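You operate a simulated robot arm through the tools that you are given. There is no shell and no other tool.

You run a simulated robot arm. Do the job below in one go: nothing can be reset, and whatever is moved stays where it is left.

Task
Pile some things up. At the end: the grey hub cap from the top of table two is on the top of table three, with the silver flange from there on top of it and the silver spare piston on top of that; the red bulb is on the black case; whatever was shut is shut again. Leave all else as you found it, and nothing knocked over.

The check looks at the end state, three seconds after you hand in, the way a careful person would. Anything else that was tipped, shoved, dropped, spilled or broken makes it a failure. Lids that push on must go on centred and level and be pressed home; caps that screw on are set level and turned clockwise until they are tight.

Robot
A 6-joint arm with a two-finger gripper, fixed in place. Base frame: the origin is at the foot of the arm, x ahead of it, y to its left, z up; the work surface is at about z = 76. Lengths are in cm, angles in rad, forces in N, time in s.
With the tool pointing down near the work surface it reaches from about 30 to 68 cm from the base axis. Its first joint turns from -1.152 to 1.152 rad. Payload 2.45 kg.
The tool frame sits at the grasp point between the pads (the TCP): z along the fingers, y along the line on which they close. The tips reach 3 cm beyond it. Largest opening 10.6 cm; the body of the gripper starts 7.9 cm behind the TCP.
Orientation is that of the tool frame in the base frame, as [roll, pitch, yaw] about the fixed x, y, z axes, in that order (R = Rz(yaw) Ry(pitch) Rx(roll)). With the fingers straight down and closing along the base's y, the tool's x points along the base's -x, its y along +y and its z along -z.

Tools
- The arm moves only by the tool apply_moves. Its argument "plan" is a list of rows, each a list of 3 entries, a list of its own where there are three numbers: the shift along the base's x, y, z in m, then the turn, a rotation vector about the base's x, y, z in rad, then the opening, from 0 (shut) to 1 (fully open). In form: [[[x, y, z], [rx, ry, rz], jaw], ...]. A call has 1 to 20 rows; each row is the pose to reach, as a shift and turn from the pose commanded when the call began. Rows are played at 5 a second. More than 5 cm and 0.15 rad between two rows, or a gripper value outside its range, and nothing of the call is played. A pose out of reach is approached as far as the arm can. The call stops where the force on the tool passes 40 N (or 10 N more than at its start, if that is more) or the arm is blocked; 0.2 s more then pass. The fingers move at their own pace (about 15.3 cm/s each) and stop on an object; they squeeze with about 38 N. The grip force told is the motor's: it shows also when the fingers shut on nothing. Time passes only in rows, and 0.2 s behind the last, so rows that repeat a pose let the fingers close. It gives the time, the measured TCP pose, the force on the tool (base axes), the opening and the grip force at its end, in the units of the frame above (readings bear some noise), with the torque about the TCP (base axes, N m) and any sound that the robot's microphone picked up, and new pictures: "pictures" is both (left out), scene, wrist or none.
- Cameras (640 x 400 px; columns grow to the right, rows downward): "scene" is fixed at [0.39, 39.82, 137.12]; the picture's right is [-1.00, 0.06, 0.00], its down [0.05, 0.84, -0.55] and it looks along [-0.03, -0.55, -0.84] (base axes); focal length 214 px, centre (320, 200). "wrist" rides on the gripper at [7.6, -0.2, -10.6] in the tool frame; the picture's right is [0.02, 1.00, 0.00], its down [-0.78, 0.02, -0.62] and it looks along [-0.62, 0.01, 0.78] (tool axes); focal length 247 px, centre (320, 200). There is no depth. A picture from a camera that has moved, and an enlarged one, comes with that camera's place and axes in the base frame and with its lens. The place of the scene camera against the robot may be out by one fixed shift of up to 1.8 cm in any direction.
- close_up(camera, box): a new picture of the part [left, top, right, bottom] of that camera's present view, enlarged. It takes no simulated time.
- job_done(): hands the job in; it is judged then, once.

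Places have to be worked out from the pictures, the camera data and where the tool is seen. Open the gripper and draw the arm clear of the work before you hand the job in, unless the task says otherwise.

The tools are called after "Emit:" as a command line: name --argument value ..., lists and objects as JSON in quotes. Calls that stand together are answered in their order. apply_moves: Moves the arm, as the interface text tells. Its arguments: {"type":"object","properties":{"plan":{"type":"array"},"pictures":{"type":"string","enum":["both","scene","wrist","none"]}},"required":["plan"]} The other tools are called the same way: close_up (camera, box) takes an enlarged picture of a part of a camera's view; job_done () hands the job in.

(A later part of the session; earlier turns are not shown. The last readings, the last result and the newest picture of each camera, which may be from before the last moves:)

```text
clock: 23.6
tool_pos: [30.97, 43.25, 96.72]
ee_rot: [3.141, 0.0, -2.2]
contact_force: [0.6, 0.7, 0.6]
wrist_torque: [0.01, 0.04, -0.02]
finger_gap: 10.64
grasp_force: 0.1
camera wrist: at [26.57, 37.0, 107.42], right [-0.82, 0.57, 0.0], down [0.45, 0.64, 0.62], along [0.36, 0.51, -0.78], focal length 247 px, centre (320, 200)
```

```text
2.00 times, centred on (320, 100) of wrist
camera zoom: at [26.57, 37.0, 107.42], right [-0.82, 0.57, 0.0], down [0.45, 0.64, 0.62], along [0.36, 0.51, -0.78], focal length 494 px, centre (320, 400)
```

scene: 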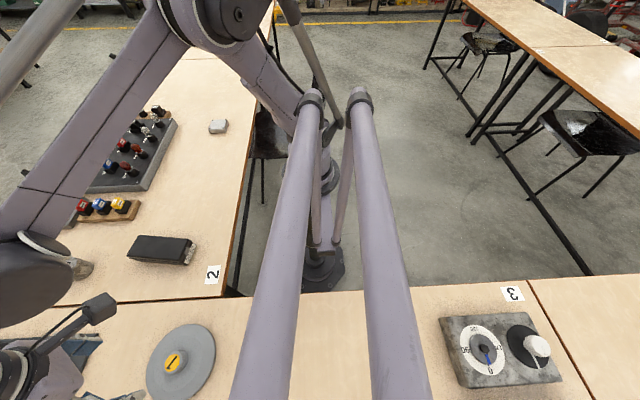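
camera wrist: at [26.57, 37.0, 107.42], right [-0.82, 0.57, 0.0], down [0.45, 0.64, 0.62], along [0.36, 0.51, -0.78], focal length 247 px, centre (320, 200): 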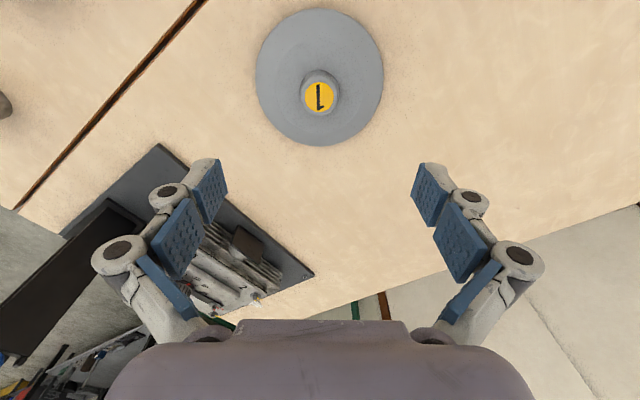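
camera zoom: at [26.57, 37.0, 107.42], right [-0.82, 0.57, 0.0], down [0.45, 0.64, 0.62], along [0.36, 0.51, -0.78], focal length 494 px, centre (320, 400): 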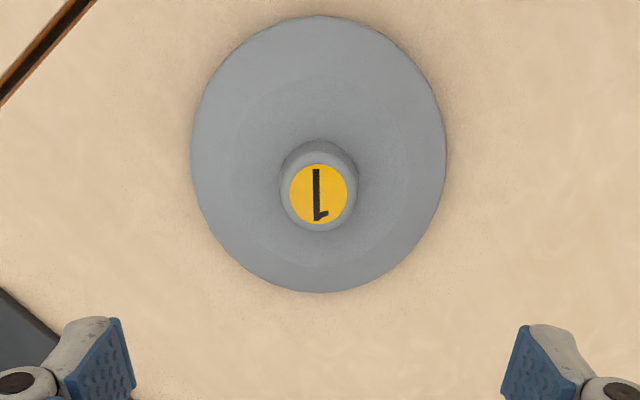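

The hub cap sits at about (31.0, 43.2). Now I swing back at height to the flange, turning the tool to close along base y for its axis-aligned sides.

Emit:
apply_moves --plan '[[[0.0286, -0.0376, 0], [0, 0, -0.0496], 1], [[0.0508, -0.0788, 0], [0, 0, -0.0992], 1], [[0.0684, -0.1209, 0], [0, 0, -0.1488], 1], [[0.0816, -0.1633, 0], [0, 0, -0.1984], 1], [[0.0904, -0.2056, 0], [0, 0, -0.248], 1], [[0.0995, -0.2452, 0], [0, 0, -0.2976], 1], [[0.1047, -0.2847, 0], [0, 0, -0.3472], 1], [[0.1112, -0.3224, 0], [0, 0, -0.3968], 1], [[0.1142, -0.3601, 0], [0, 0, -0.4464], 1], [[0.1188, -0.3971, 0], [0, 0, -0.496], 1], [[0.1203, -0.4343, 0], [0, 0, -0.5456], 1], [[0.1235, -0.472, 0], [0, 0, -0.5952], 1], [[0.1234, -0.5103, 0], [0, 0, -0.6448], 1], [[0.1246, -0.5501, 0], [0, 0, -0.6944], 1], [[0.1222, -0.5907, 0], [0, 0, -0.744], 1], [[0.116, -0.6318, 0], [0, 0, -0.7936], 1], [[0.1058, -0.6729, 0], [0, 0, -0.8432], 1], [[0.0916, -0.7137, 0], [0, 0, -0.8928], 1], [[0.0734, -0.7538, 0], [0, 0, -0.9416], 1], [[0.0734, -0.7538, 0], [0, 0, -0.9416], 1]]'

Emit:
close_up --camera "wrist" --box '[150, 60, 390, 220]'

Emit:
close_up --camera "scene" --box '[0, 220, 240, 400]'

```text
clock: 27.8
tool_pos: [38.48, -32.33, 96.57]
ee_rot: [3.141, 0.0, 3.141]
contact_force: [0.5, 0.8, 0.2]
wrist_torque: [0.04, 0.02, -0.02]
finger_gap: 10.61
grasp_force: 0.1
camera wrist: at [30.8, -32.37, 107.33], right [-0.02, 1.0, 0.0], down [0.78, 0.02, 0.62], along [0.62, 0.01, -0.78], focal length 247 px, centre (320, 200)
```

scene: 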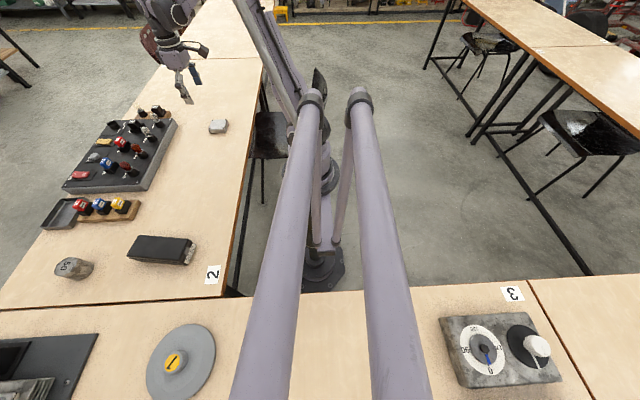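
wrist: 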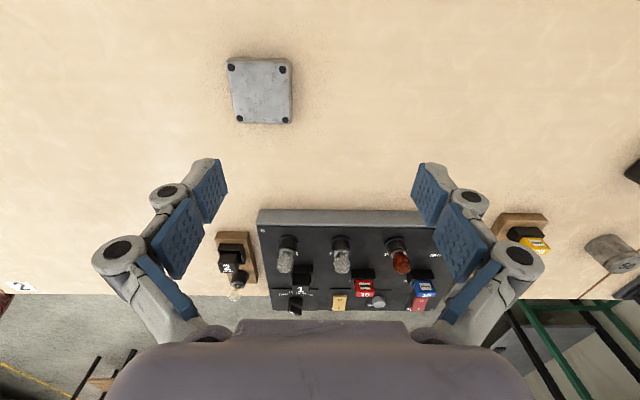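

```text
2.50 times, centred on (270, 140) of wrist
camera zoom: at [30.8, -32.37, 107.33], right [-0.02, 1.0, 0.0], down [0.78, 0.02, 0.62], along [0.62, 0.01, -0.78], focal length 617 px, centre (445, 350)
```

zoom: 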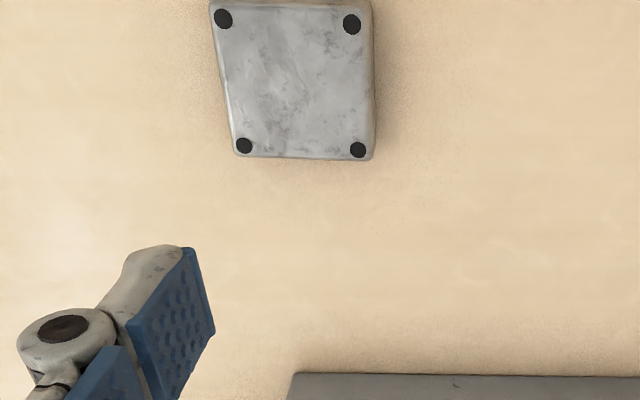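

```text
2.22 times, centred on (120, 310) of scene
camera zoom: at [0.39, 39.82, 137.12], right [-1.0, 0.06, 0.0], down [0.05, 0.84, -0.55], along [-0.03, -0.55, -0.84], focal length 477 px, centre (764, -44)
```

zoom: 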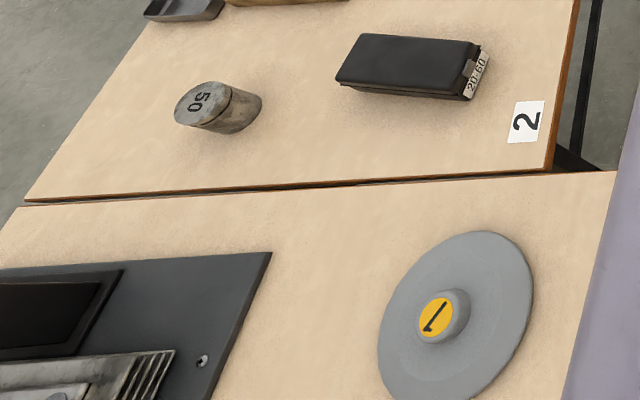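

The flange centre works out to (38.95, -39.0), side about 6.5. I go over it, descend to fingertips just above the table, and close.

Emit:
apply_moves --plan '[[[0.003, -0.035, -0.03], [0, 0, 0], 1], [[0.0057, -0.0666, -0.065], [0, 0, 0], 1], [[0.0057, -0.0666, -0.11], [0, 0, 0], 1], [[0.0057, -0.0666, -0.15], [0, 0, 0], 1], [[0.0057, -0.0666, -0.165], [0, 0, 0], 1], [[0.0057, -0.0666, -0.171], [0, 0, 0], 1], [[0.0057, -0.0666, -0.171], [0, 0, 0], 1]]'

Emit:
close_up --camera "wrist" --box '[160, 80, 480, 280]'

Emit:
close_up --camera "scene" --box '[170, 80, 270, 150]'

```text
clock: 29.4
tool_pos: [38.98, -38.86, 79.48]
ee_rot: [3.141, -0.001, 3.139]
contact_force: [-0.2, 0.3, -0.4]
wrist_torque: [-0.03, 0.01, 0.02]
finger_gap: 10.6
grasp_force: 0.1
camera wrist: at [31.23, -38.9, 90.19], right [-0.02, 1.0, 0.0], down [0.78, 0.02, 0.62], along [0.62, 0.01, -0.78], focal length 247 px, centre (320, 200)
```

scene: 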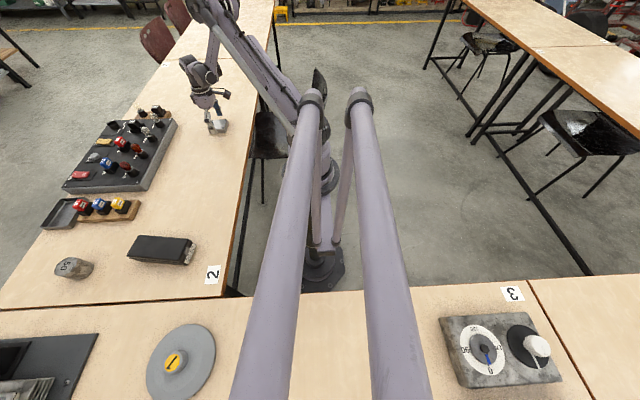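
wrist: 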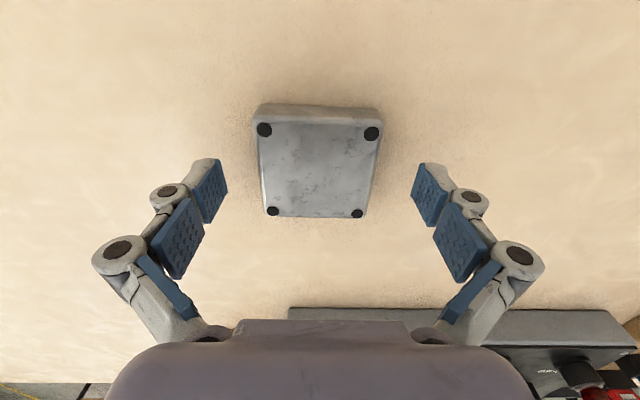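

```text
2.00 times, centred on (320, 180) of wrist
camera zoom: at [31.23, -38.9, 90.19], right [-0.02, 1.0, 0.0], down [0.78, 0.02, 0.62], along [0.62, 0.01, -0.78], focal length 494 px, centre (320, 240)
```

zoom: 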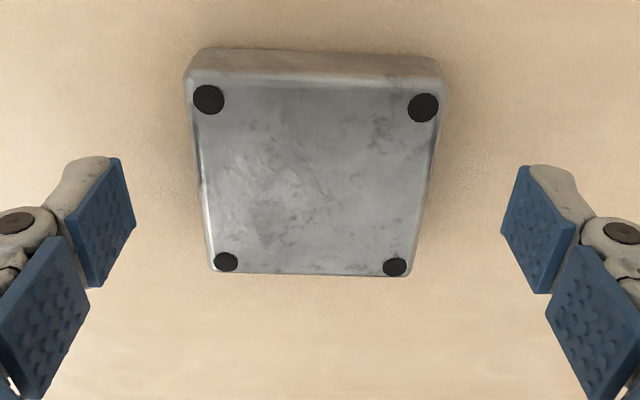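

```text
5.71 times, centred on (220, 115) of scene
camera zoom: at [0.39, 39.82, 137.12], right [-1.0, 0.06, 0.0], down [0.05, 0.84, -0.55], along [-0.03, -0.55, -0.84], focal length 1226 px, centre (891, 686)
```

zoom: 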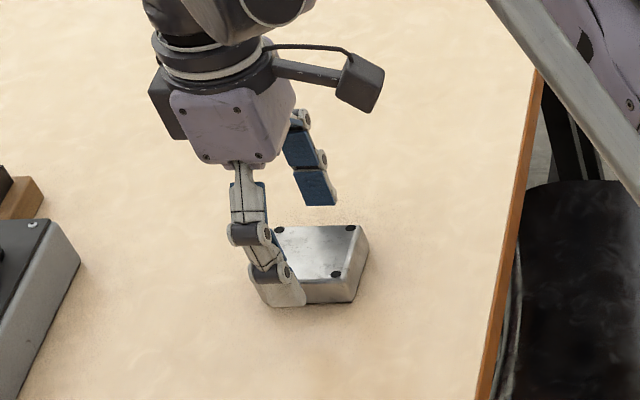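

The fingers straddle the flange squarely. I close on it and lift a little.

Emit:
apply_moves --plan '[[[0, 0, 0], [0, 0, 0], 0.7], [[0, 0, 0], [0, 0, 0], 0.45], [[0, 0, 0], [0, 0, 0], 0.45], [[0, 0, 0], [0, 0, 0], 0.45], [[0, 0, 0.01], [0, 0, 0], 0.45], [[0, 0, 0.03], [0, 0, 0], 0.45], [[0, 0, 0.03], [0, 0, 0], 0.45]]'

Emit:
close_up --camera "wrist" --box '[160, 80, 480, 280]'

Emit:
close_up --camera "scene" --box '[170, 80, 270, 150]'

```text
clock: 31.0
tool_pos: [38.92, -38.85, 82.47]
ee_rot: [3.141, 0.002, 3.14]
contact_force: [0.3, -0.4, -2.3]
wrist_torque: [0.0, -0.03, 0.0]
finger_gap: 6.77
grasp_force: 38.2
camera wrist: at [31.28, -38.95, 93.23], right [-0.02, 1.0, 0.0], down [0.78, 0.02, 0.62], along [0.62, 0.01, -0.78], focal length 247 px, centre (320, 200)
```

scene: 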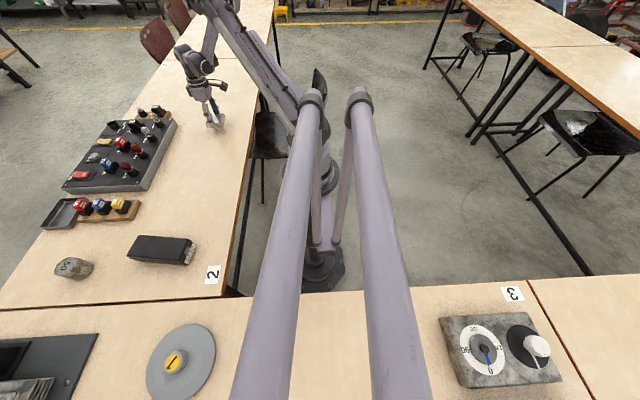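
wrist: 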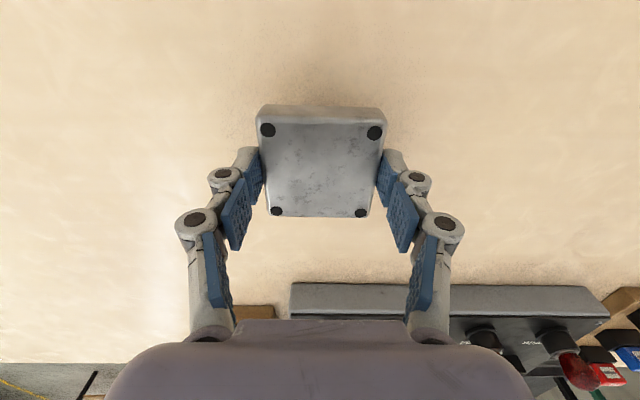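

```text
2.00 times, centred on (320, 180) of wrist
camera zoom: at [31.28, -38.95, 93.23], right [-0.02, 1.0, 0.0], down [0.78, 0.02, 0.62], along [0.62, 0.01, -0.78], focal length 494 px, centre (320, 240)
```

zoom: 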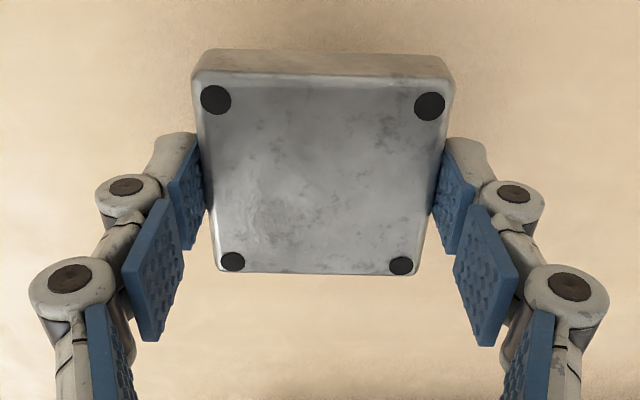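

```text
5.71 times, centred on (220, 115) of scene
camera zoom: at [0.4, 39.82, 137.12], right [-1.0, 0.06, 0.0], down [0.05, 0.84, -0.55], along [-0.03, -0.55, -0.84], focal length 1226 px, centre (891, 686)
```

zoom: 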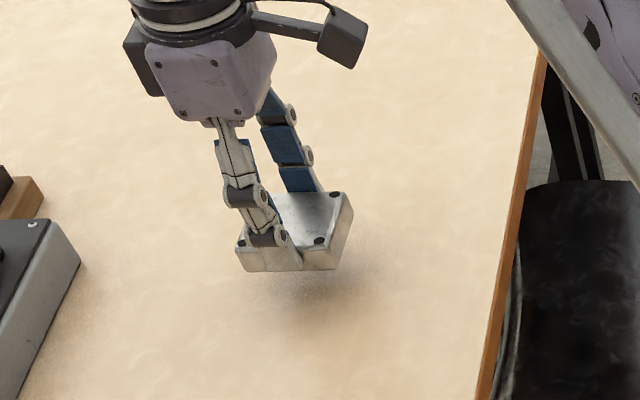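

The flange is firmly held (gap 6.77). I lift it and carry it around toward table three.

Emit:
apply_moves --plan '[[[0, 0, 0.035], [0, 0, 0], 0.45], [[0, 0, 0.075], [0, 0, 0], 0.45], [[0, 0, 0.11], [0, 0, 0], 0.45], [[0, 0.03, 0.14], [0, 0, 0], 0.45], [[-0.0064, 0.0687, 0.14], [0, 0, 0.045], 0.45], [[0.0118, 0.1088, 0.14], [0, 0, 0.09], 0.45], [[0.026, 0.1496, 0.14], [0, 0, 0.135], 0.45], [[0.0362, 0.1907, 0.14], [0, 0, 0.18], 0.45], [[0.0424, 0.2318, 0.14], [0, 0, 0.225], 0.45], [[0.0448, 0.2724, 0.14], [0, 0, 0.27], 0.45], [[0.0436, 0.3122, 0.14], [0, 0, 0.315], 0.45], [[0.0437, 0.3505, 0.14], [0, 0, 0.36], 0.45], [[0.0405, 0.3882, 0.14], [0, 0, 0.405], 0.45], [[0.039, 0.4254, 0.14], [0, 0, 0.45], 0.45], [[0.0344, 0.4624, 0.14], [0, 0, 0.495], 0.45], [[0.0314, 0.5001, 0.14], [0, 0, 0.54], 0.45], [[0.0249, 0.5378, 0.14], [0, 0, 0.585], 0.45], [[0.0197, 0.5773, 0.14], [0, 0, 0.63], 0.45], [[0.0106, 0.6169, 0.14], [0, 0, 0.675], 0.45], [[0.0018, 0.6592, 0.14], [0, 0, 0.72], 0.45]]' --pictures "wrist"

```text
clock: 35.2
tool_pos: [38.99, 27.06, 96.46]
ee_rot: [3.141, -0.001, -2.423]
contact_force: [-0.1, 0.4, -2.6]
wrist_torque: [-0.03, 0.01, -0.01]
finger_gap: 6.77
grasp_force: 38.0
camera wrist: at [33.35, 22.01, 107.23], right [-0.67, 0.74, 0.0], down [0.58, 0.53, 0.62], along [0.46, 0.42, -0.78], focal length 247 px, centre (320, 200)
```

wrist: 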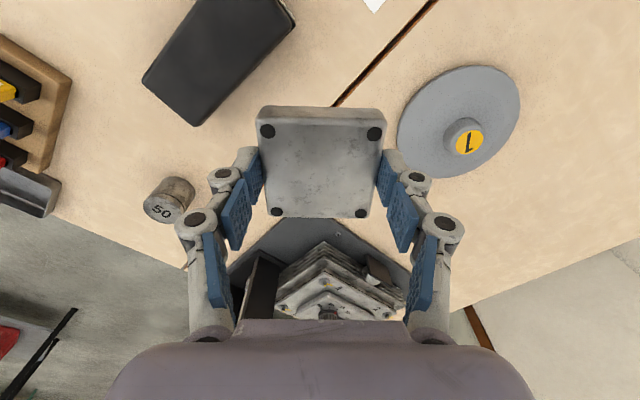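

The boss reads again at about (31.1, 43.2). I bring the flange over it and come down to a few centimetres above.

Emit:
apply_moves --plan '[[[-0.0132, 0.0424, 0], [0, 0, 0.06], 0.45], [[-0.0308, 0.0845, 0], [0, 0, 0.12], 0.45], [[-0.053, 0.1257, 0], [0, 0, 0.18], 0.45], [[-0.075, 0.156, 0], [0, 0, 0.22], 0.45], [[-0.0813, 0.162, 0], [0, 0, 0.227], 0.45], [[-0.0813, 0.162, -0.04], [0, 0, 0.227], 0.45], [[-0.0813, 0.162, -0.08], [0, 0, 0.227], 0.45], [[-0.0813, 0.162, -0.105], [0, 0, 0.227], 0.45], [[-0.0813, 0.162, -0.105], [0, 0, 0.227], 0.45]]'

Emit:
close_up --camera "scene" --box '[100, 290, 260, 400]'

Emit:
close_up --camera "wrist" --box '[160, 0, 480, 240]'

```text
clock: 37.2
tool_pos: [30.98, 43.12, 86.05]
ee_rot: [3.141, 0.0, -2.196]
contact_force: [-0.2, 0.1, -3.8]
wrist_torque: [0.01, 0.02, 0.01]
finger_gap: 6.73
grasp_force: 38.4
camera wrist: at [26.62, 36.92, 96.76], right [-0.82, 0.57, 0.0], down [0.45, 0.64, 0.62], along [0.35, 0.51, -0.78], focal length 247 px, centre (320, 200)
```

scene: 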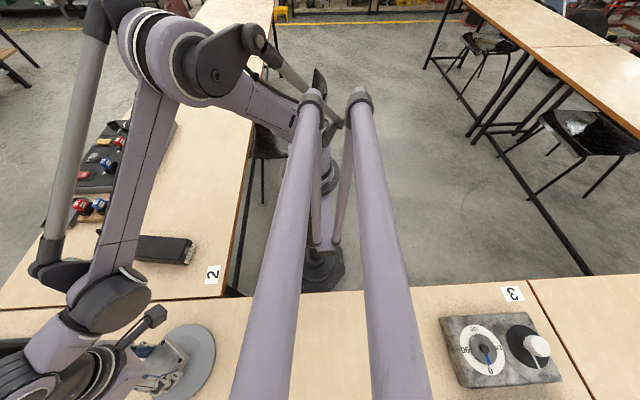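
wrist: 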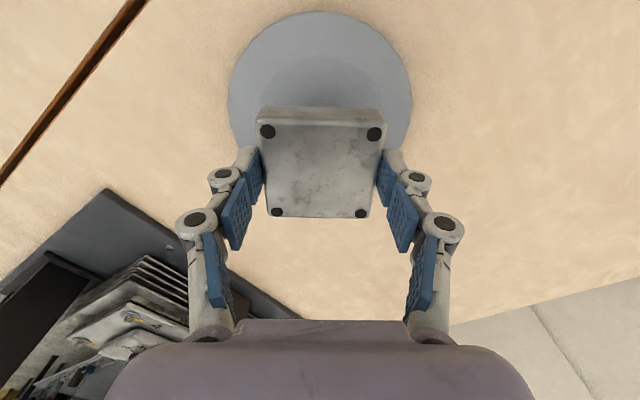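

```text
3.64 times, centred on (180, 345) of scene
camera zoom: at [0.4, 39.82, 137.12], right [-1.0, 0.06, 0.0], down [0.05, 0.84, -0.55], along [-0.03, -0.55, -0.84], focal length 780 px, centre (829, -327)
```

zoom: 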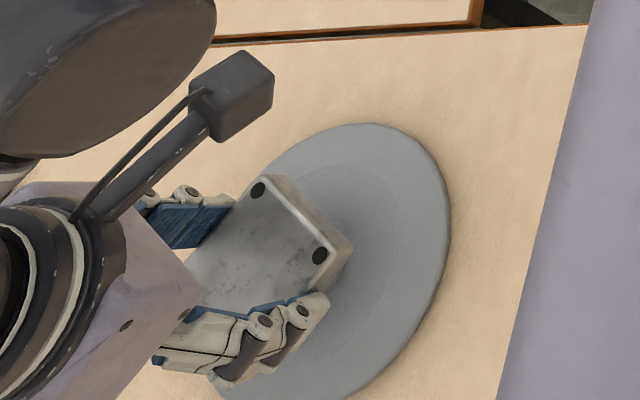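

```text
1.67 times, centred on (320, 120) of wrist
camera zoom: at [26.62, 36.92, 96.76], right [-0.82, 0.57, 0.0], down [0.45, 0.64, 0.62], along [0.35, 0.51, -0.78], focal length 412 px, centre (320, 333)
```

zoom: 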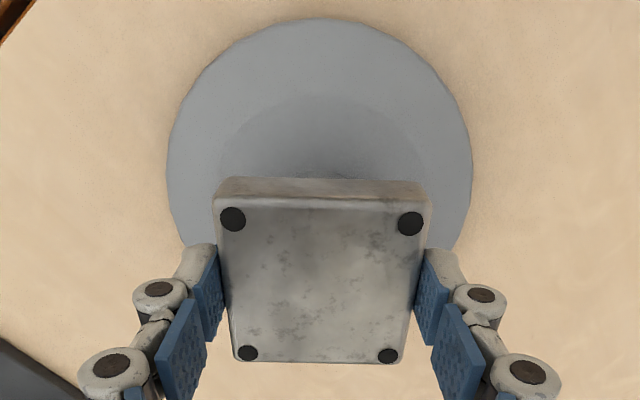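

The flange is centred over the hub cap in the picture. I lower slowly until the boss bears.

Emit:
apply_moves --plan '[[[0, 0, -0.004], [0, 0, 0], 0.45], [[0, 0, -0.008], [0, 0, 0], 0.45], [[0, 0, -0.011], [0, 0, 0], 0.45], [[0, 0, -0.013], [0, 0, 0], 0.45], [[0, 0, -0.015], [0, 0, 0], 0.45], [[0, 0, -0.0165], [0, 0, 0], 0.45], [[0, 0, -0.0165], [0, 0, 0], 0.45]]' --pictures "none"

```text
clock: 38.8
tool_pos: [31.1, 43.22, 84.49]
ee_rot: [3.141, 0.001, -2.197]
contact_force: [-0.1, -0.6, -2.4]
wrist_torque: [0.0, 0.02, 0.02]
finger_gap: 6.76
grasp_force: 37.7
```

No contact yet at z ≈ 84.3; continuing in 1 mm steps.

Emit:
apply_moves --plan '[[[0, 0, -0.001], [0, 0, 0], 0.45], [[0, 0, -0.002], [0, 0, 0], 0.45], [[0, 0, -0.003], [0, 0, 0], 0.45], [[0, 0, -0.003], [0, 0, 0], 0.45]]' --pictures "none"

```text
clock: 39.8
tool_pos: [30.93, 43.21, 84.02]
ee_rot: [-3.141, 0.002, -2.195]
contact_force: [0.0, 0.2, 11.6]
wrist_torque: [-0.06, -0.02, 0.01]
finger_gap: 6.76
grasp_force: 38.2
```

The flange rests on the boss (about 14 N). I ease off half a millimetre, open, and rise straight up to inspect.

Emit:
apply_moves --plan '[[[0, 0, 0.0005], [0, 0, 0], 0.45], [[0, 0, 0.0005], [0, 0, 0], 0.7], [[0, 0, 0.0005], [0, 0, 0], 0.85], [[0, 0, 0.0005], [0, 0, 0], 1], [[0, 0, 0.01], [0, 0, 0], 1], [[0, 0, 0.04], [0, 0, 0], 1], [[0, 0, 0.08], [0, 0, 0], 1], [[0, 0, 0.12], [0, 0, 0], 1], [[0, 0, 0.14], [0, 0, 0], 1]]'

Emit:
close_up --camera "wrist" --box '[160, 0, 480, 200]'

Emit:
close_up --camera "scene" --box '[100, 290, 260, 400]'

```text
clock: 41.8
tool_pos: [31.02, 43.41, 98.09]
ee_rot: [-3.141, 0.0, -2.195]
contact_force: [0.0, -0.9, -0.8]
wrist_torque: [-0.05, 0.03, -0.03]
finger_gap: 10.6
grasp_force: 0.0
camera wrist: at [26.64, 37.08, 108.83], right [-0.82, 0.57, 0.0], down [0.44, 0.64, 0.62], along [0.35, 0.51, -0.78], focal length 247 px, centre (320, 200)
```

scene: 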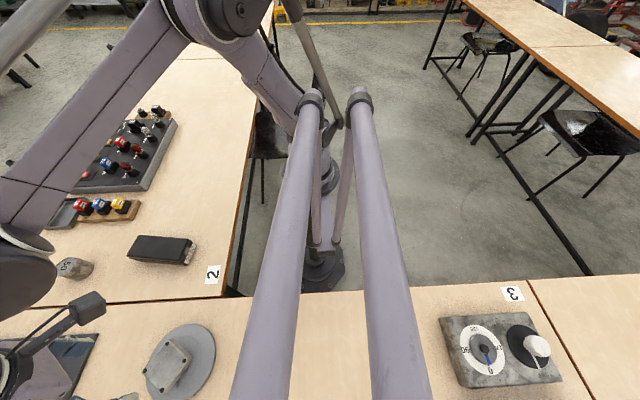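
wrist: 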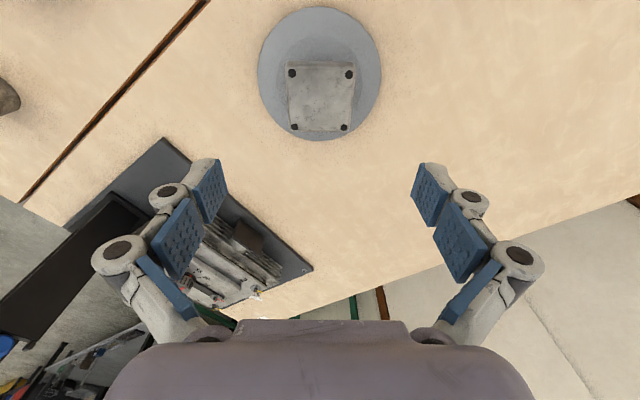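

```text
2.00 times, centred on (320, 100) of wrist
camera zoom: at [26.64, 37.08, 108.83], right [-0.82, 0.57, 0.0], down [0.44, 0.64, 0.62], along [0.35, 0.51, -0.78], focal length 494 px, centre (320, 400)
```

zoom: 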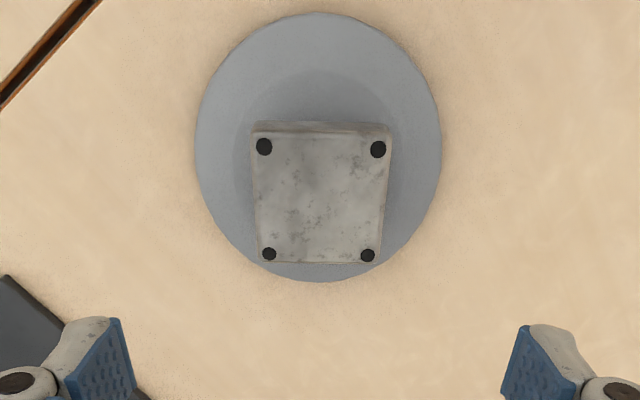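

```text
3.64 times, centred on (180, 345) of scene
camera zoom: at [0.39, 39.82, 137.12], right [-1.0, 0.06, 0.0], down [0.05, 0.84, -0.55], along [-0.03, -0.55, -0.84], focal length 780 px, centre (829, -327)
```

zoom: 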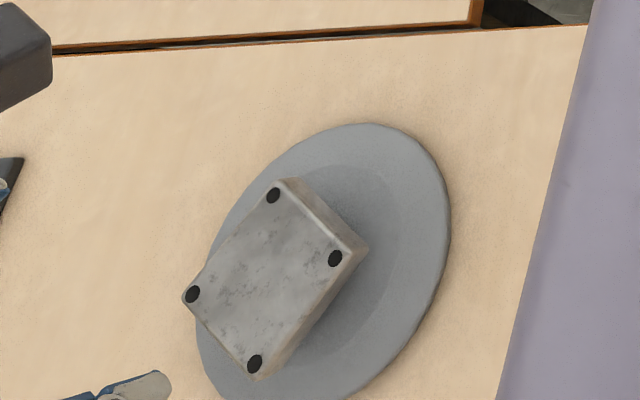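

The flange lies level and centred on the hub cap's boss. Next the piston: I move above table two near it and look down.

Emit:
apply_moves --plan '[[[0.0322, -0.0262, 0], [0, 0, -0.07], 1], [[0.0644, -0.0524, 0], [0, 0, -0.14], 1], [[0.0966, -0.0786, 0], [0, 0, -0.21], 1], [[0.1288, -0.1048, 0], [0, 0, -0.28], 1], [[0.161, -0.131, 0], [0, 0, -0.35], 1], [[0.1932, -0.1572, 0], [0, 0, -0.42], 1], [[0.2254, -0.1834, 0], [0, 0, -0.49], 1], [[0.2576, -0.2096, -0.01], [0, 0, -0.56], 1], [[0.2898, -0.2358, -0.03], [0, 0, -0.633], 1], [[0.2898, -0.2358, -0.05], [0, 0, -0.633], 1]]'

Emit:
close_up --camera "wrist" --box '[220, 80, 420, 220]'

Emit:
close_up --camera "scene" --box '[100, 290, 260, 400]'

```text
clock: 44.0
tool_pos: [60.14, 19.51, 93.06]
ee_rot: [3.141, 0.0, -2.831]
contact_force: [-0.2, -0.2, 0.2]
wrist_torque: [-0.04, -0.02, -0.02]
finger_gap: 10.58
grasp_force: 0.0
camera wrist: at [52.8, 17.21, 103.79], right [-0.33, 0.95, 0.0], down [0.74, 0.26, 0.62], along [0.59, 0.2, -0.78], focal length 247 px, centre (320, 200)
```

scene: 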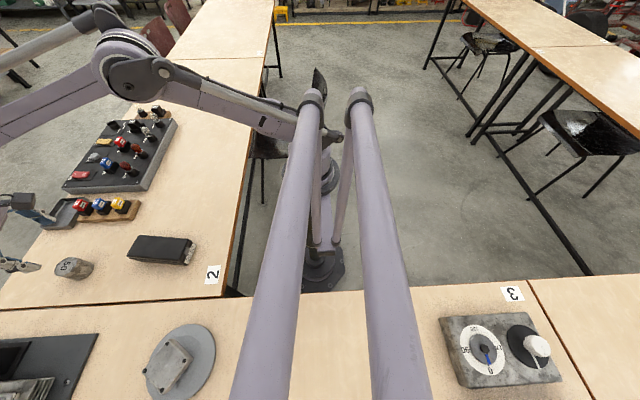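
wrist: 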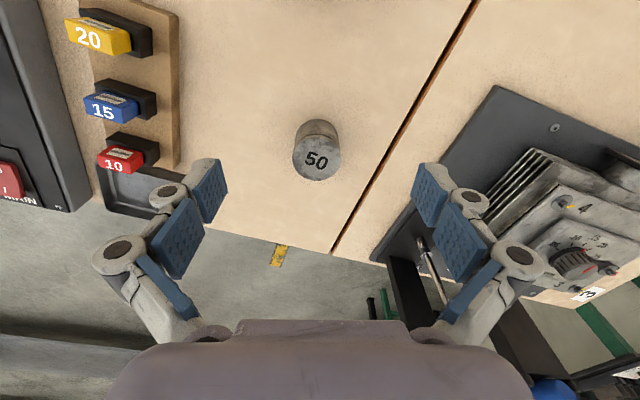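

```text
2.86 times, centred on (320, 150) of wrist
camera zoom: at [52.8, 17.21, 103.79], right [-0.33, 0.95, 0.0], down [0.74, 0.26, 0.62], along [0.59, 0.2, -0.78], focal length 706 px, centre (320, 343)
```

zoom: 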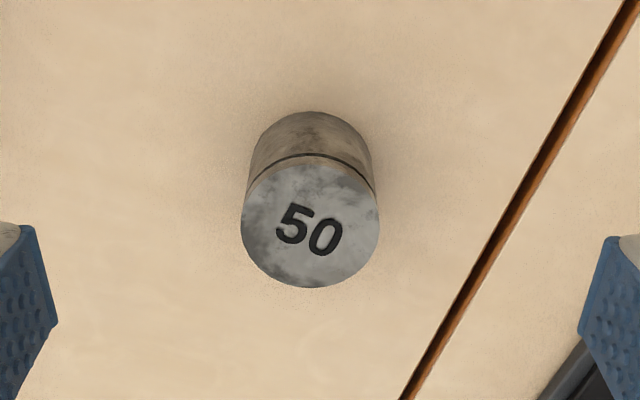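

```text
3.64 times, centred on (180, 345) of scene
camera zoom: at [0.4, 39.82, 137.12], right [-1.0, 0.06, 0.0], down [0.05, 0.84, -0.55], along [-0.03, -0.55, -0.84], focal length 780 px, centre (829, -327)
```

zoom: 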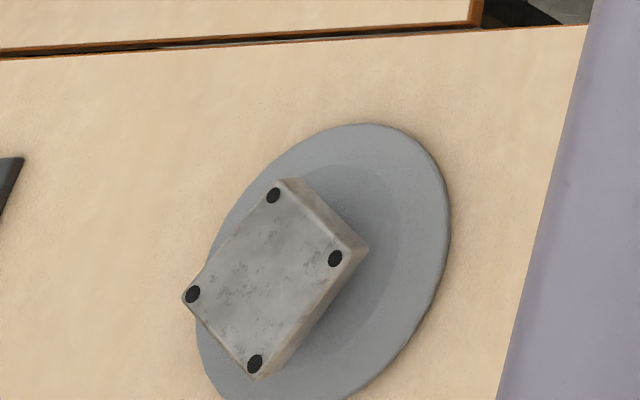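

The piston centre works out near (64.9, 20.95), right at the reach limit. I move over it, still above its top, and check how far the arm actually gets.

Emit:
apply_moves --plan '[[[0.03, 0.009, 0], [0, 0, 0], 1], [[0.049, 0.0141, -0.02], [0, 0, 0], 1], [[0.049, 0.0141, -0.05], [0, 0, 0], 1], [[0.049, 0.0141, -0.05], [0, 0, 0], 1]]'

Emit:
close_up --camera "wrist" --box '[200, 80, 440, 230]'

```text
clock: 45.0
tool_pos: [64.85, 21.06, 87.97]
ee_rot: [3.142, 0.001, -2.827]
contact_force: [-0.3, 1.1, -0.6]
wrist_torque: [0.02, -0.01, -0.02]
finger_gap: 10.59
grasp_force: 0.0
camera wrist: at [57.69, 18.58, 98.84], right [-0.33, 0.94, 0.0], down [0.74, 0.26, 0.62], along [0.59, 0.2, -0.78], focal length 247 px, centre (320, 200)
```

scene: 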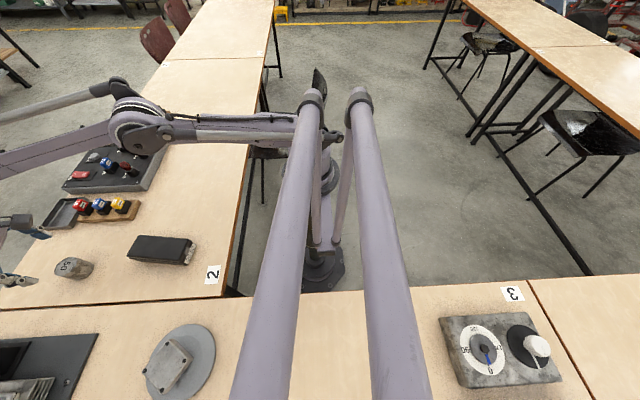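
wrist: 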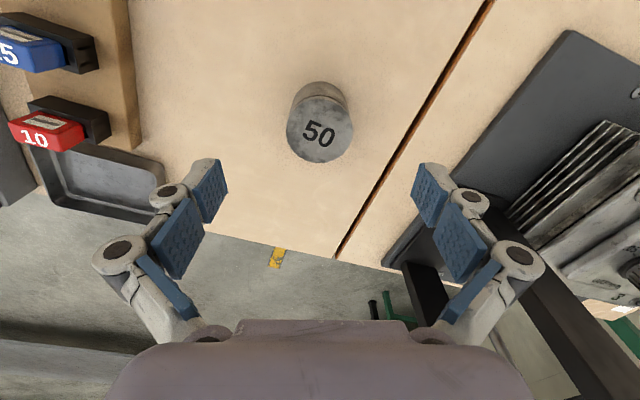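

```text
2.67 times, centred on (320, 155) of wrist
camera zoom: at [57.69, 18.58, 98.84], right [-0.33, 0.94, 0.0], down [0.74, 0.26, 0.62], along [0.59, 0.2, -0.78], focal length 659 px, centre (320, 320)
```

zoom: 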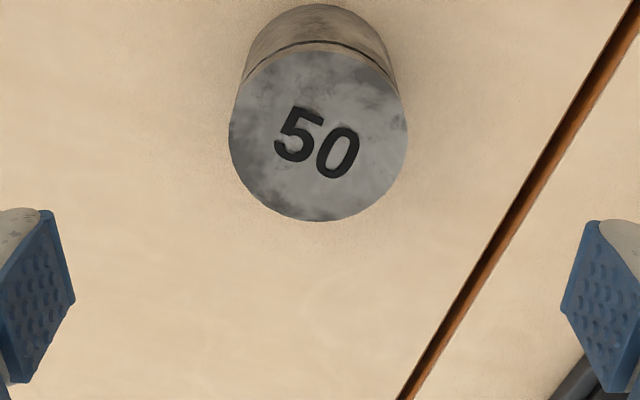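

The arm reaches it: TCP (64.85, 21.06) directly over the crown. I descend around the piston and check the pose before closing.

Emit:
apply_moves --plan '[[[0, 0, -0.03], [0, 0, 0], 1], [[0, 0, -0.06], [0, 0, 0], 1], [[0, 0, -0.08], [0, 0, 0], 1], [[0, 0, -0.084], [0, 0, 0], 1], [[0, 0, -0.084], [0, 0, 0], 1]]'

Emit:
close_up --camera "wrist" --box '[200, 80, 440, 230]'

```text
clock: 46.2
tool_pos: [64.91, 21.01, 79.7]
ee_rot: [3.141, 0.001, -2.828]
contact_force: [0.2, 0.4, 0.2]
wrist_torque: [-0.02, 0.02, 0.0]
finger_gap: 10.59
grasp_force: 0.1
camera wrist: at [57.63, 18.61, 90.36], right [-0.33, 0.94, 0.0], down [0.74, 0.26, 0.62], along [0.59, 0.2, -0.78], focal length 247 px, centre (320, 200)
```

scene: 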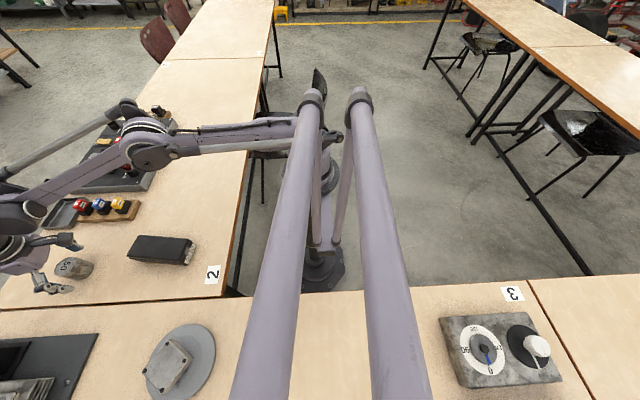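
wrist: 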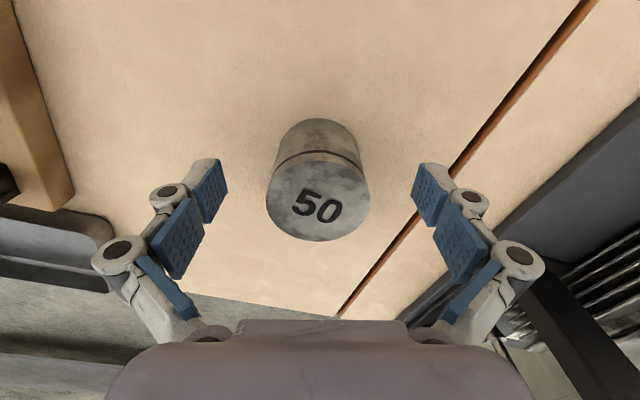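

```text
2.67 times, centred on (320, 155) of wrist
camera zoom: at [57.63, 18.61, 90.36], right [-0.33, 0.94, 0.0], down [0.74, 0.26, 0.62], along [0.59, 0.2, -0.78], focal length 659 px, centre (320, 320)
```

zoom: 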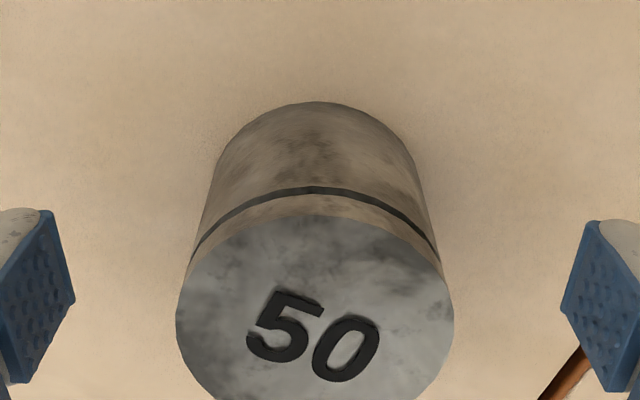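

The fingers straddle the piston evenly. I close on it and lift a little.

Emit:
apply_moves --plan '[[[0, 0, 0], [0, 0, 0], 0.6], [[0, 0, 0], [0, 0, 0], 0.3], [[0, 0, 0], [0, 0, 0], 0.3], [[0, 0, 0], [0, 0, 0], 0.3], [[0, 0, 0.01], [0, 0, 0], 0.3], [[0, 0, 0.03], [0, 0, 0], 0.3], [[0, 0, 0.03], [0, 0, 0], 0.3]]'

Emit:
close_up --camera "wrist" --box '[200, 80, 440, 280]'

```text
clock: 47.8
tool_pos: [64.73, 21.04, 82.71]
ee_rot: [-3.139, 0.001, -2.829]
contact_force: [-0.6, 1.0, -1.9]
wrist_torque: [-0.02, -0.03, 0.03]
finger_gap: 4.99
grasp_force: 37.7
camera wrist: at [57.6, 18.6, 93.38], right [-0.33, 0.94, 0.0], down [0.74, 0.26, 0.62], along [0.59, 0.2, -0.78], focal length 247 px, centre (320, 200)
```

scene: 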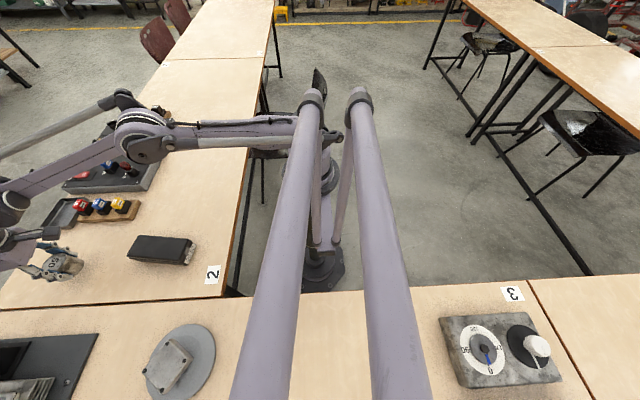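
wrist: 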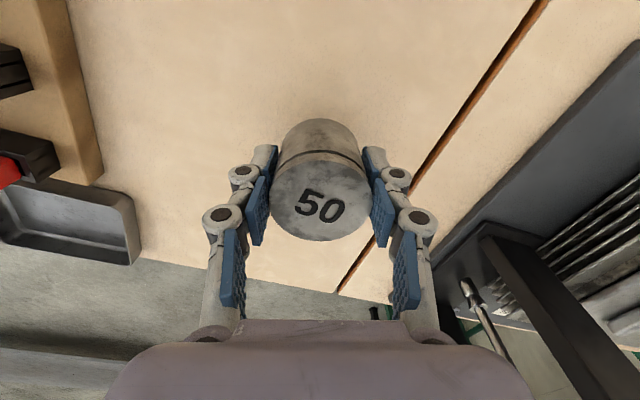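

```text
2.00 times, centred on (320, 180) of wrist
camera zoom: at [57.6, 18.6, 93.38], right [-0.33, 0.94, 0.0], down [0.74, 0.26, 0.62], along [0.59, 0.2, -0.78], focal length 494 px, centre (320, 240)
```

zoom: 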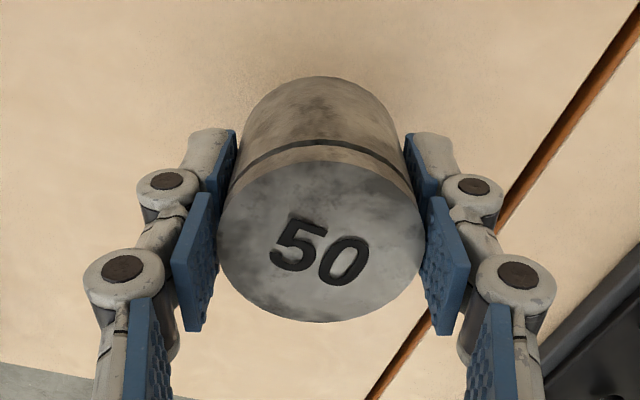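

The piston is held (gap 4.99). I lift it clear and carry it over the pile on table three.

Emit:
apply_moves --plan '[[[0, 0, 0.035], [0, 0, 0], 0.3], [[-0.01, 0.005, 0.075], [0, 0, 0], 0.3], [[-0.025, 0.015, 0.11], [0, 0, 0], 0.3], [[-0.045, 0.03, 0.14], [0, 0, 0.04], 0.3], [[-0.08, 0.053, 0.145], [0, 0, 0.1], 0.3], [[-0.115, 0.076, 0.145], [0, 0, 0.17], 0.3], [[-0.15, 0.099, 0.145], [0, 0, 0.24], 0.3], [[-0.185, 0.122, 0.145], [0, 0, 0.31], 0.3], [[-0.22, 0.145, 0.145], [0, 0, 0.38], 0.3], [[-0.255, 0.1685, 0.145], [0, 0, 0.45], 0.3], [[-0.29, 0.192, 0.145], [0, 0, 0.52], 0.3], [[-0.32, 0.212, 0.145], [0, 0, 0.59], 0.3], [[-0.3378, 0.2232, 0.145], [0, 0, 0.633], 0.3], [[-0.3378, 0.2232, 0.145], [0, 0, 0.633], 0.3]]'

Emit:
close_up --camera "wrist" --box '[160, 0, 480, 240]'

```text
clock: 50.8
tool_pos: [31.14, 43.44, 97.28]
ee_rot: [-3.141, 0.001, -2.195]
contact_force: [0.2, -0.1, -0.8]
wrist_torque: [0.02, 0.03, -0.03]
finger_gap: 4.95
grasp_force: 38.0
camera wrist: at [26.71, 37.21, 107.87], right [-0.82, 0.57, 0.0], down [0.44, 0.64, 0.62], along [0.35, 0.51, -0.78], focal length 247 px, centre (320, 200)
```

scene: 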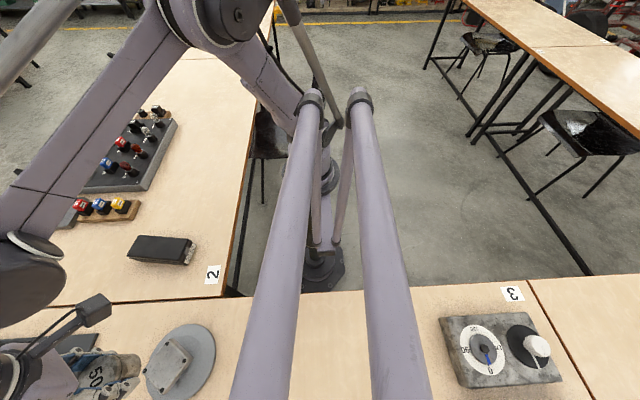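
wrist: 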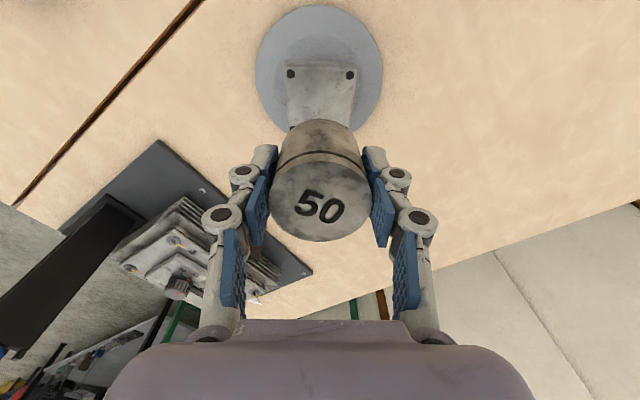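

```text
1.67 times, centred on (320, 120) of wrist
camera zoom: at [26.71, 37.21, 107.87], right [-0.82, 0.57, 0.0], down [0.44, 0.64, 0.62], along [0.35, 0.51, -0.78], focal length 412 px, centre (320, 333)
```

zoom: 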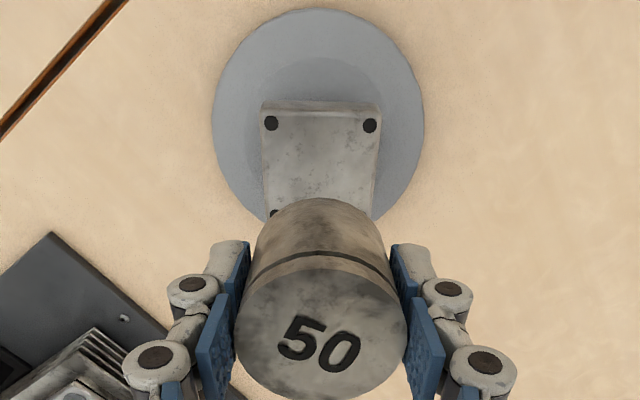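

The piston hangs upright over the pile. I lower it to a couple of centimetres above the flange and look again.

Emit:
apply_moves --plan '[[[0, 0, -0.03], [0, 0, 0], 0.3], [[0, 0, -0.06], [0, 0, 0], 0.3], [[0, 0, -0.08], [0, 0, 0], 0.3], [[0, 0, -0.09], [0, 0, 0], 0.3], [[0, 0, -0.09], [0, 0, 0], 0.3]]'

Emit:
close_up --camera "wrist" --box '[160, 0, 480, 240]'

Emit:
close_up --camera "scene" --box '[100, 290, 260, 400]'

```text
clock: 52.0
tool_pos: [31.13, 43.35, 88.19]
ee_rot: [3.141, 0.001, -2.195]
contact_force: [-0.9, 0.1, -1.1]
wrist_torque: [0.04, 0.03, 0.05]
finger_gap: 4.95
grasp_force: 38.1
camera wrist: at [26.79, 37.19, 98.87], right [-0.82, 0.57, 0.0], down [0.44, 0.64, 0.62], along [0.35, 0.51, -0.78], focal length 247 px, centre (320, 200)
```

scene: 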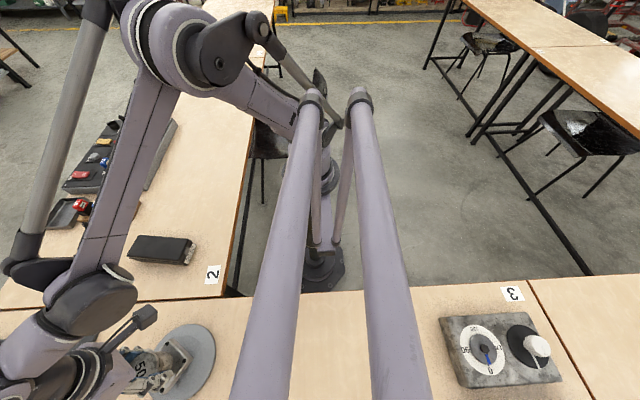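
wrist: 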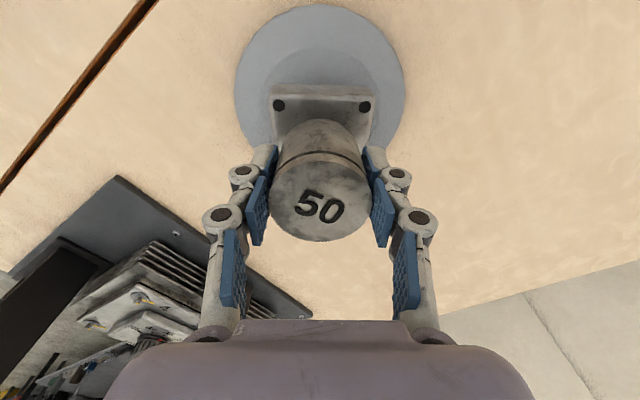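

```text
1.67 times, centred on (320, 120) of wrist
camera zoom: at [26.79, 37.19, 98.87], right [-0.82, 0.57, 0.0], down [0.44, 0.64, 0.62], along [0.35, 0.51, -0.78], focal length 412 px, centre (320, 333)
```

zoom: 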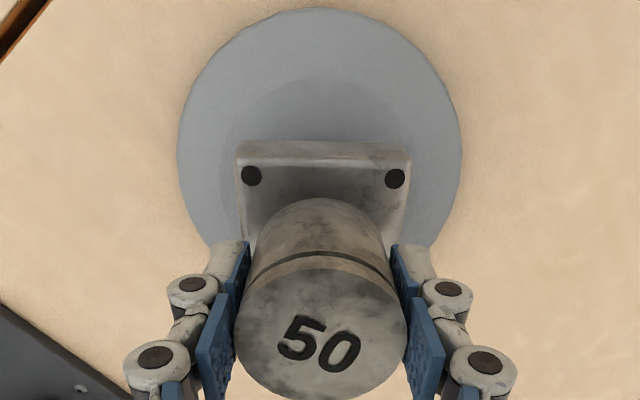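

```text
3.64 times, centred on (180, 345) of scene
camera zoom: at [0.39, 39.82, 137.12], right [-1.0, 0.06, 0.0], down [0.05, 0.84, -0.55], along [-0.03, -0.55, -0.84], focal length 780 px, centre (829, -327)
```

zoom: 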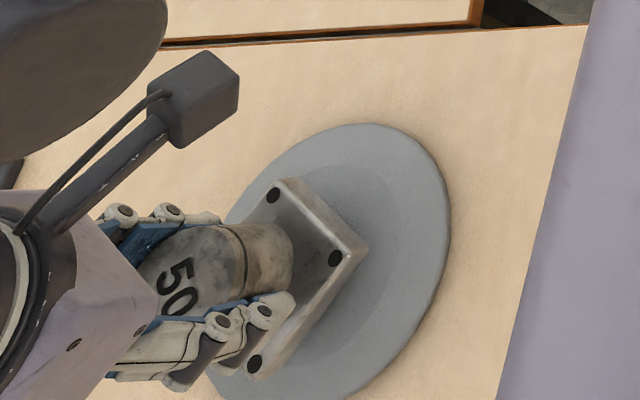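

The piston is within a few mm of the flange centre both ways. I nudge 1 mm forward and lower until it bears.

Emit:
apply_moves --plan '[[[0.0006, 0.0008, -0.006], [0, 0, 0], 0.3], [[0.0006, 0.0008, -0.01], [0, 0, 0], 0.3], [[0.0006, 0.0008, -0.012], [0, 0, 0], 0.3], [[0.0006, 0.0008, -0.0135], [0, 0, 0], 0.3], [[0.0006, 0.0008, -0.0145], [0, 0, 0], 0.3], [[0.0006, 0.0008, -0.0145], [0, 0, 0], 0.3]]' --pictures "none"

```text
clock: 53.4
tool_pos: [31.11, 43.51, 86.73]
ee_rot: [3.141, 0.0, -2.194]
contact_force: [-1.0, -0.7, -1.1]
wrist_torque: [0.02, -0.01, -0.01]
finger_gap: 4.97
grasp_force: 38.5
```

No contact at 86.6; continuing by 1 mm steps.

Emit:
apply_moves --plan '[[[0, 0, -0.001], [0, 0, 0], 0.3], [[0, 0, -0.002], [0, 0, 0], 0.3], [[0, 0, -0.003], [0, 0, 0], 0.3], [[0, 0, -0.003], [0, 0, 0], 0.3]]' --pictures "none"

```text
clock: 54.4
tool_pos: [31.15, 43.56, 86.55]
ee_rot: [3.141, 0.001, -2.198]
contact_force: [0.5, 0.6, 10.4]
wrist_torque: [-0.05, 0.0, 0.03]
finger_gap: 4.97
grasp_force: 38.3
```

The piston bears on the flange (about 11 N). I ease off, open, and rise straight up, then inspect.

Emit:
apply_moves --plan '[[[0, 0, 0.0008], [0, 0, 0], 0.3], [[0, 0, 0.0008], [0, 0, 0], 0.55], [[0, 0, 0.0008], [0, 0, 0], 0.8], [[0, 0, 0.0008], [0, 0, 0], 1], [[0, 0, 0.01], [0, 0, 0], 1], [[0, 0, 0.04], [0, 0, 0], 1], [[0, 0, 0.08], [0, 0, 0], 1], [[0, 0, 0.12], [0, 0, 0], 1], [[0, 0, 0.14], [0, 0, 0], 1]]'

Emit:
close_up --camera "wrist" --box '[160, 0, 480, 200]'

Emit:
close_up --camera "scene" --box '[100, 290, 260, 400]'

```text
clock: 56.4
tool_pos: [31.21, 43.48, 100.39]
ee_rot: [-3.141, 0.001, -2.196]
contact_force: [-0.5, 0.4, 0.0]
wrist_torque: [-0.03, 0.02, 0.0]
finger_gap: 10.6
grasp_force: 0.1
camera wrist: at [26.79, 37.19, 111.17], right [-0.82, 0.57, 0.0], down [0.45, 0.64, 0.62], along [0.35, 0.51, -0.78], focal length 247 px, centre (320, 200)
```

scene: 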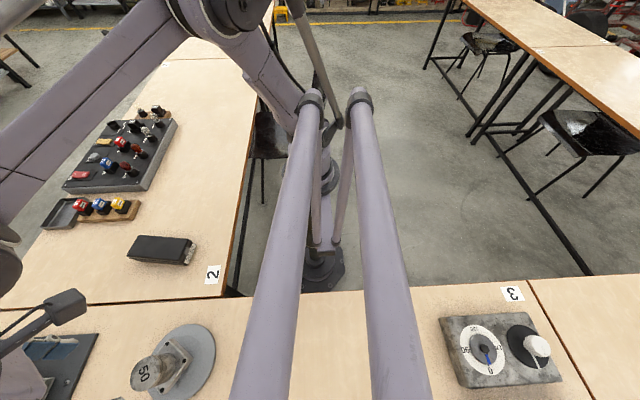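
wrist: 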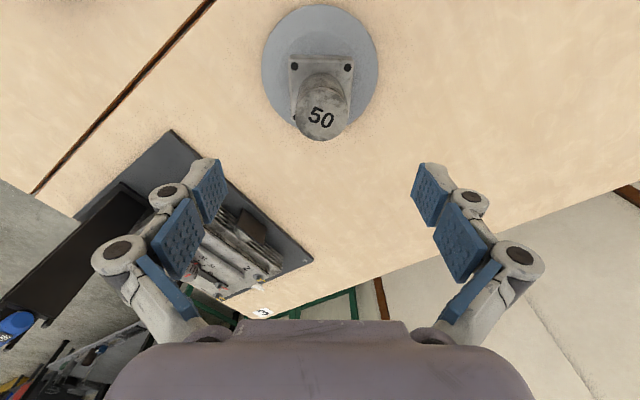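

```text
2.00 times, centred on (320, 100) of wrist
camera zoom: at [26.79, 37.19, 111.17], right [-0.82, 0.57, 0.0], down [0.45, 0.64, 0.62], along [0.35, 0.51, -0.78], focal length 494 px, centre (320, 400)
```

zoom: 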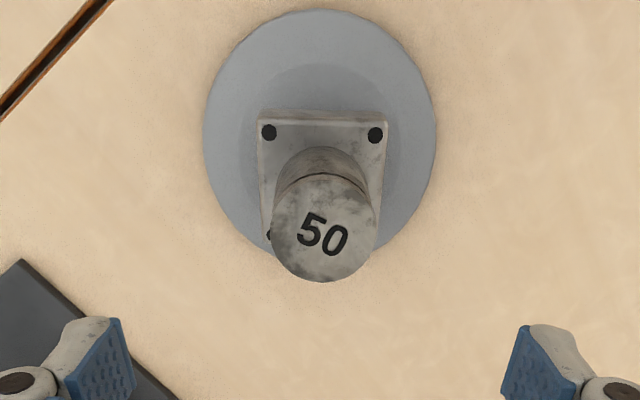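

```text
3.64 times, centred on (180, 345) of scene
camera zoom: at [0.39, 39.82, 137.12], right [-1.0, 0.06, 0.0], down [0.05, 0.84, -0.55], along [-0.03, -0.55, -0.84], focal length 780 px, centre (829, -327)
```

zoom: 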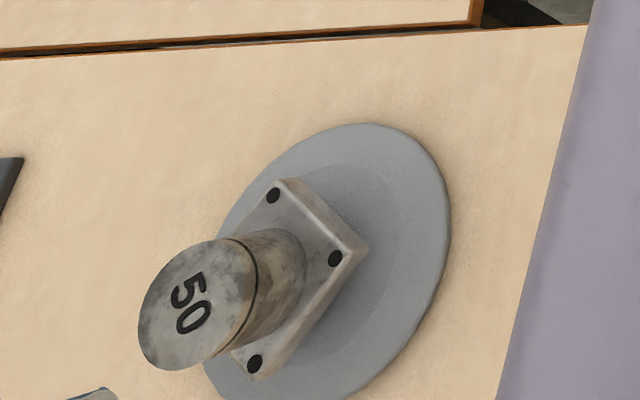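

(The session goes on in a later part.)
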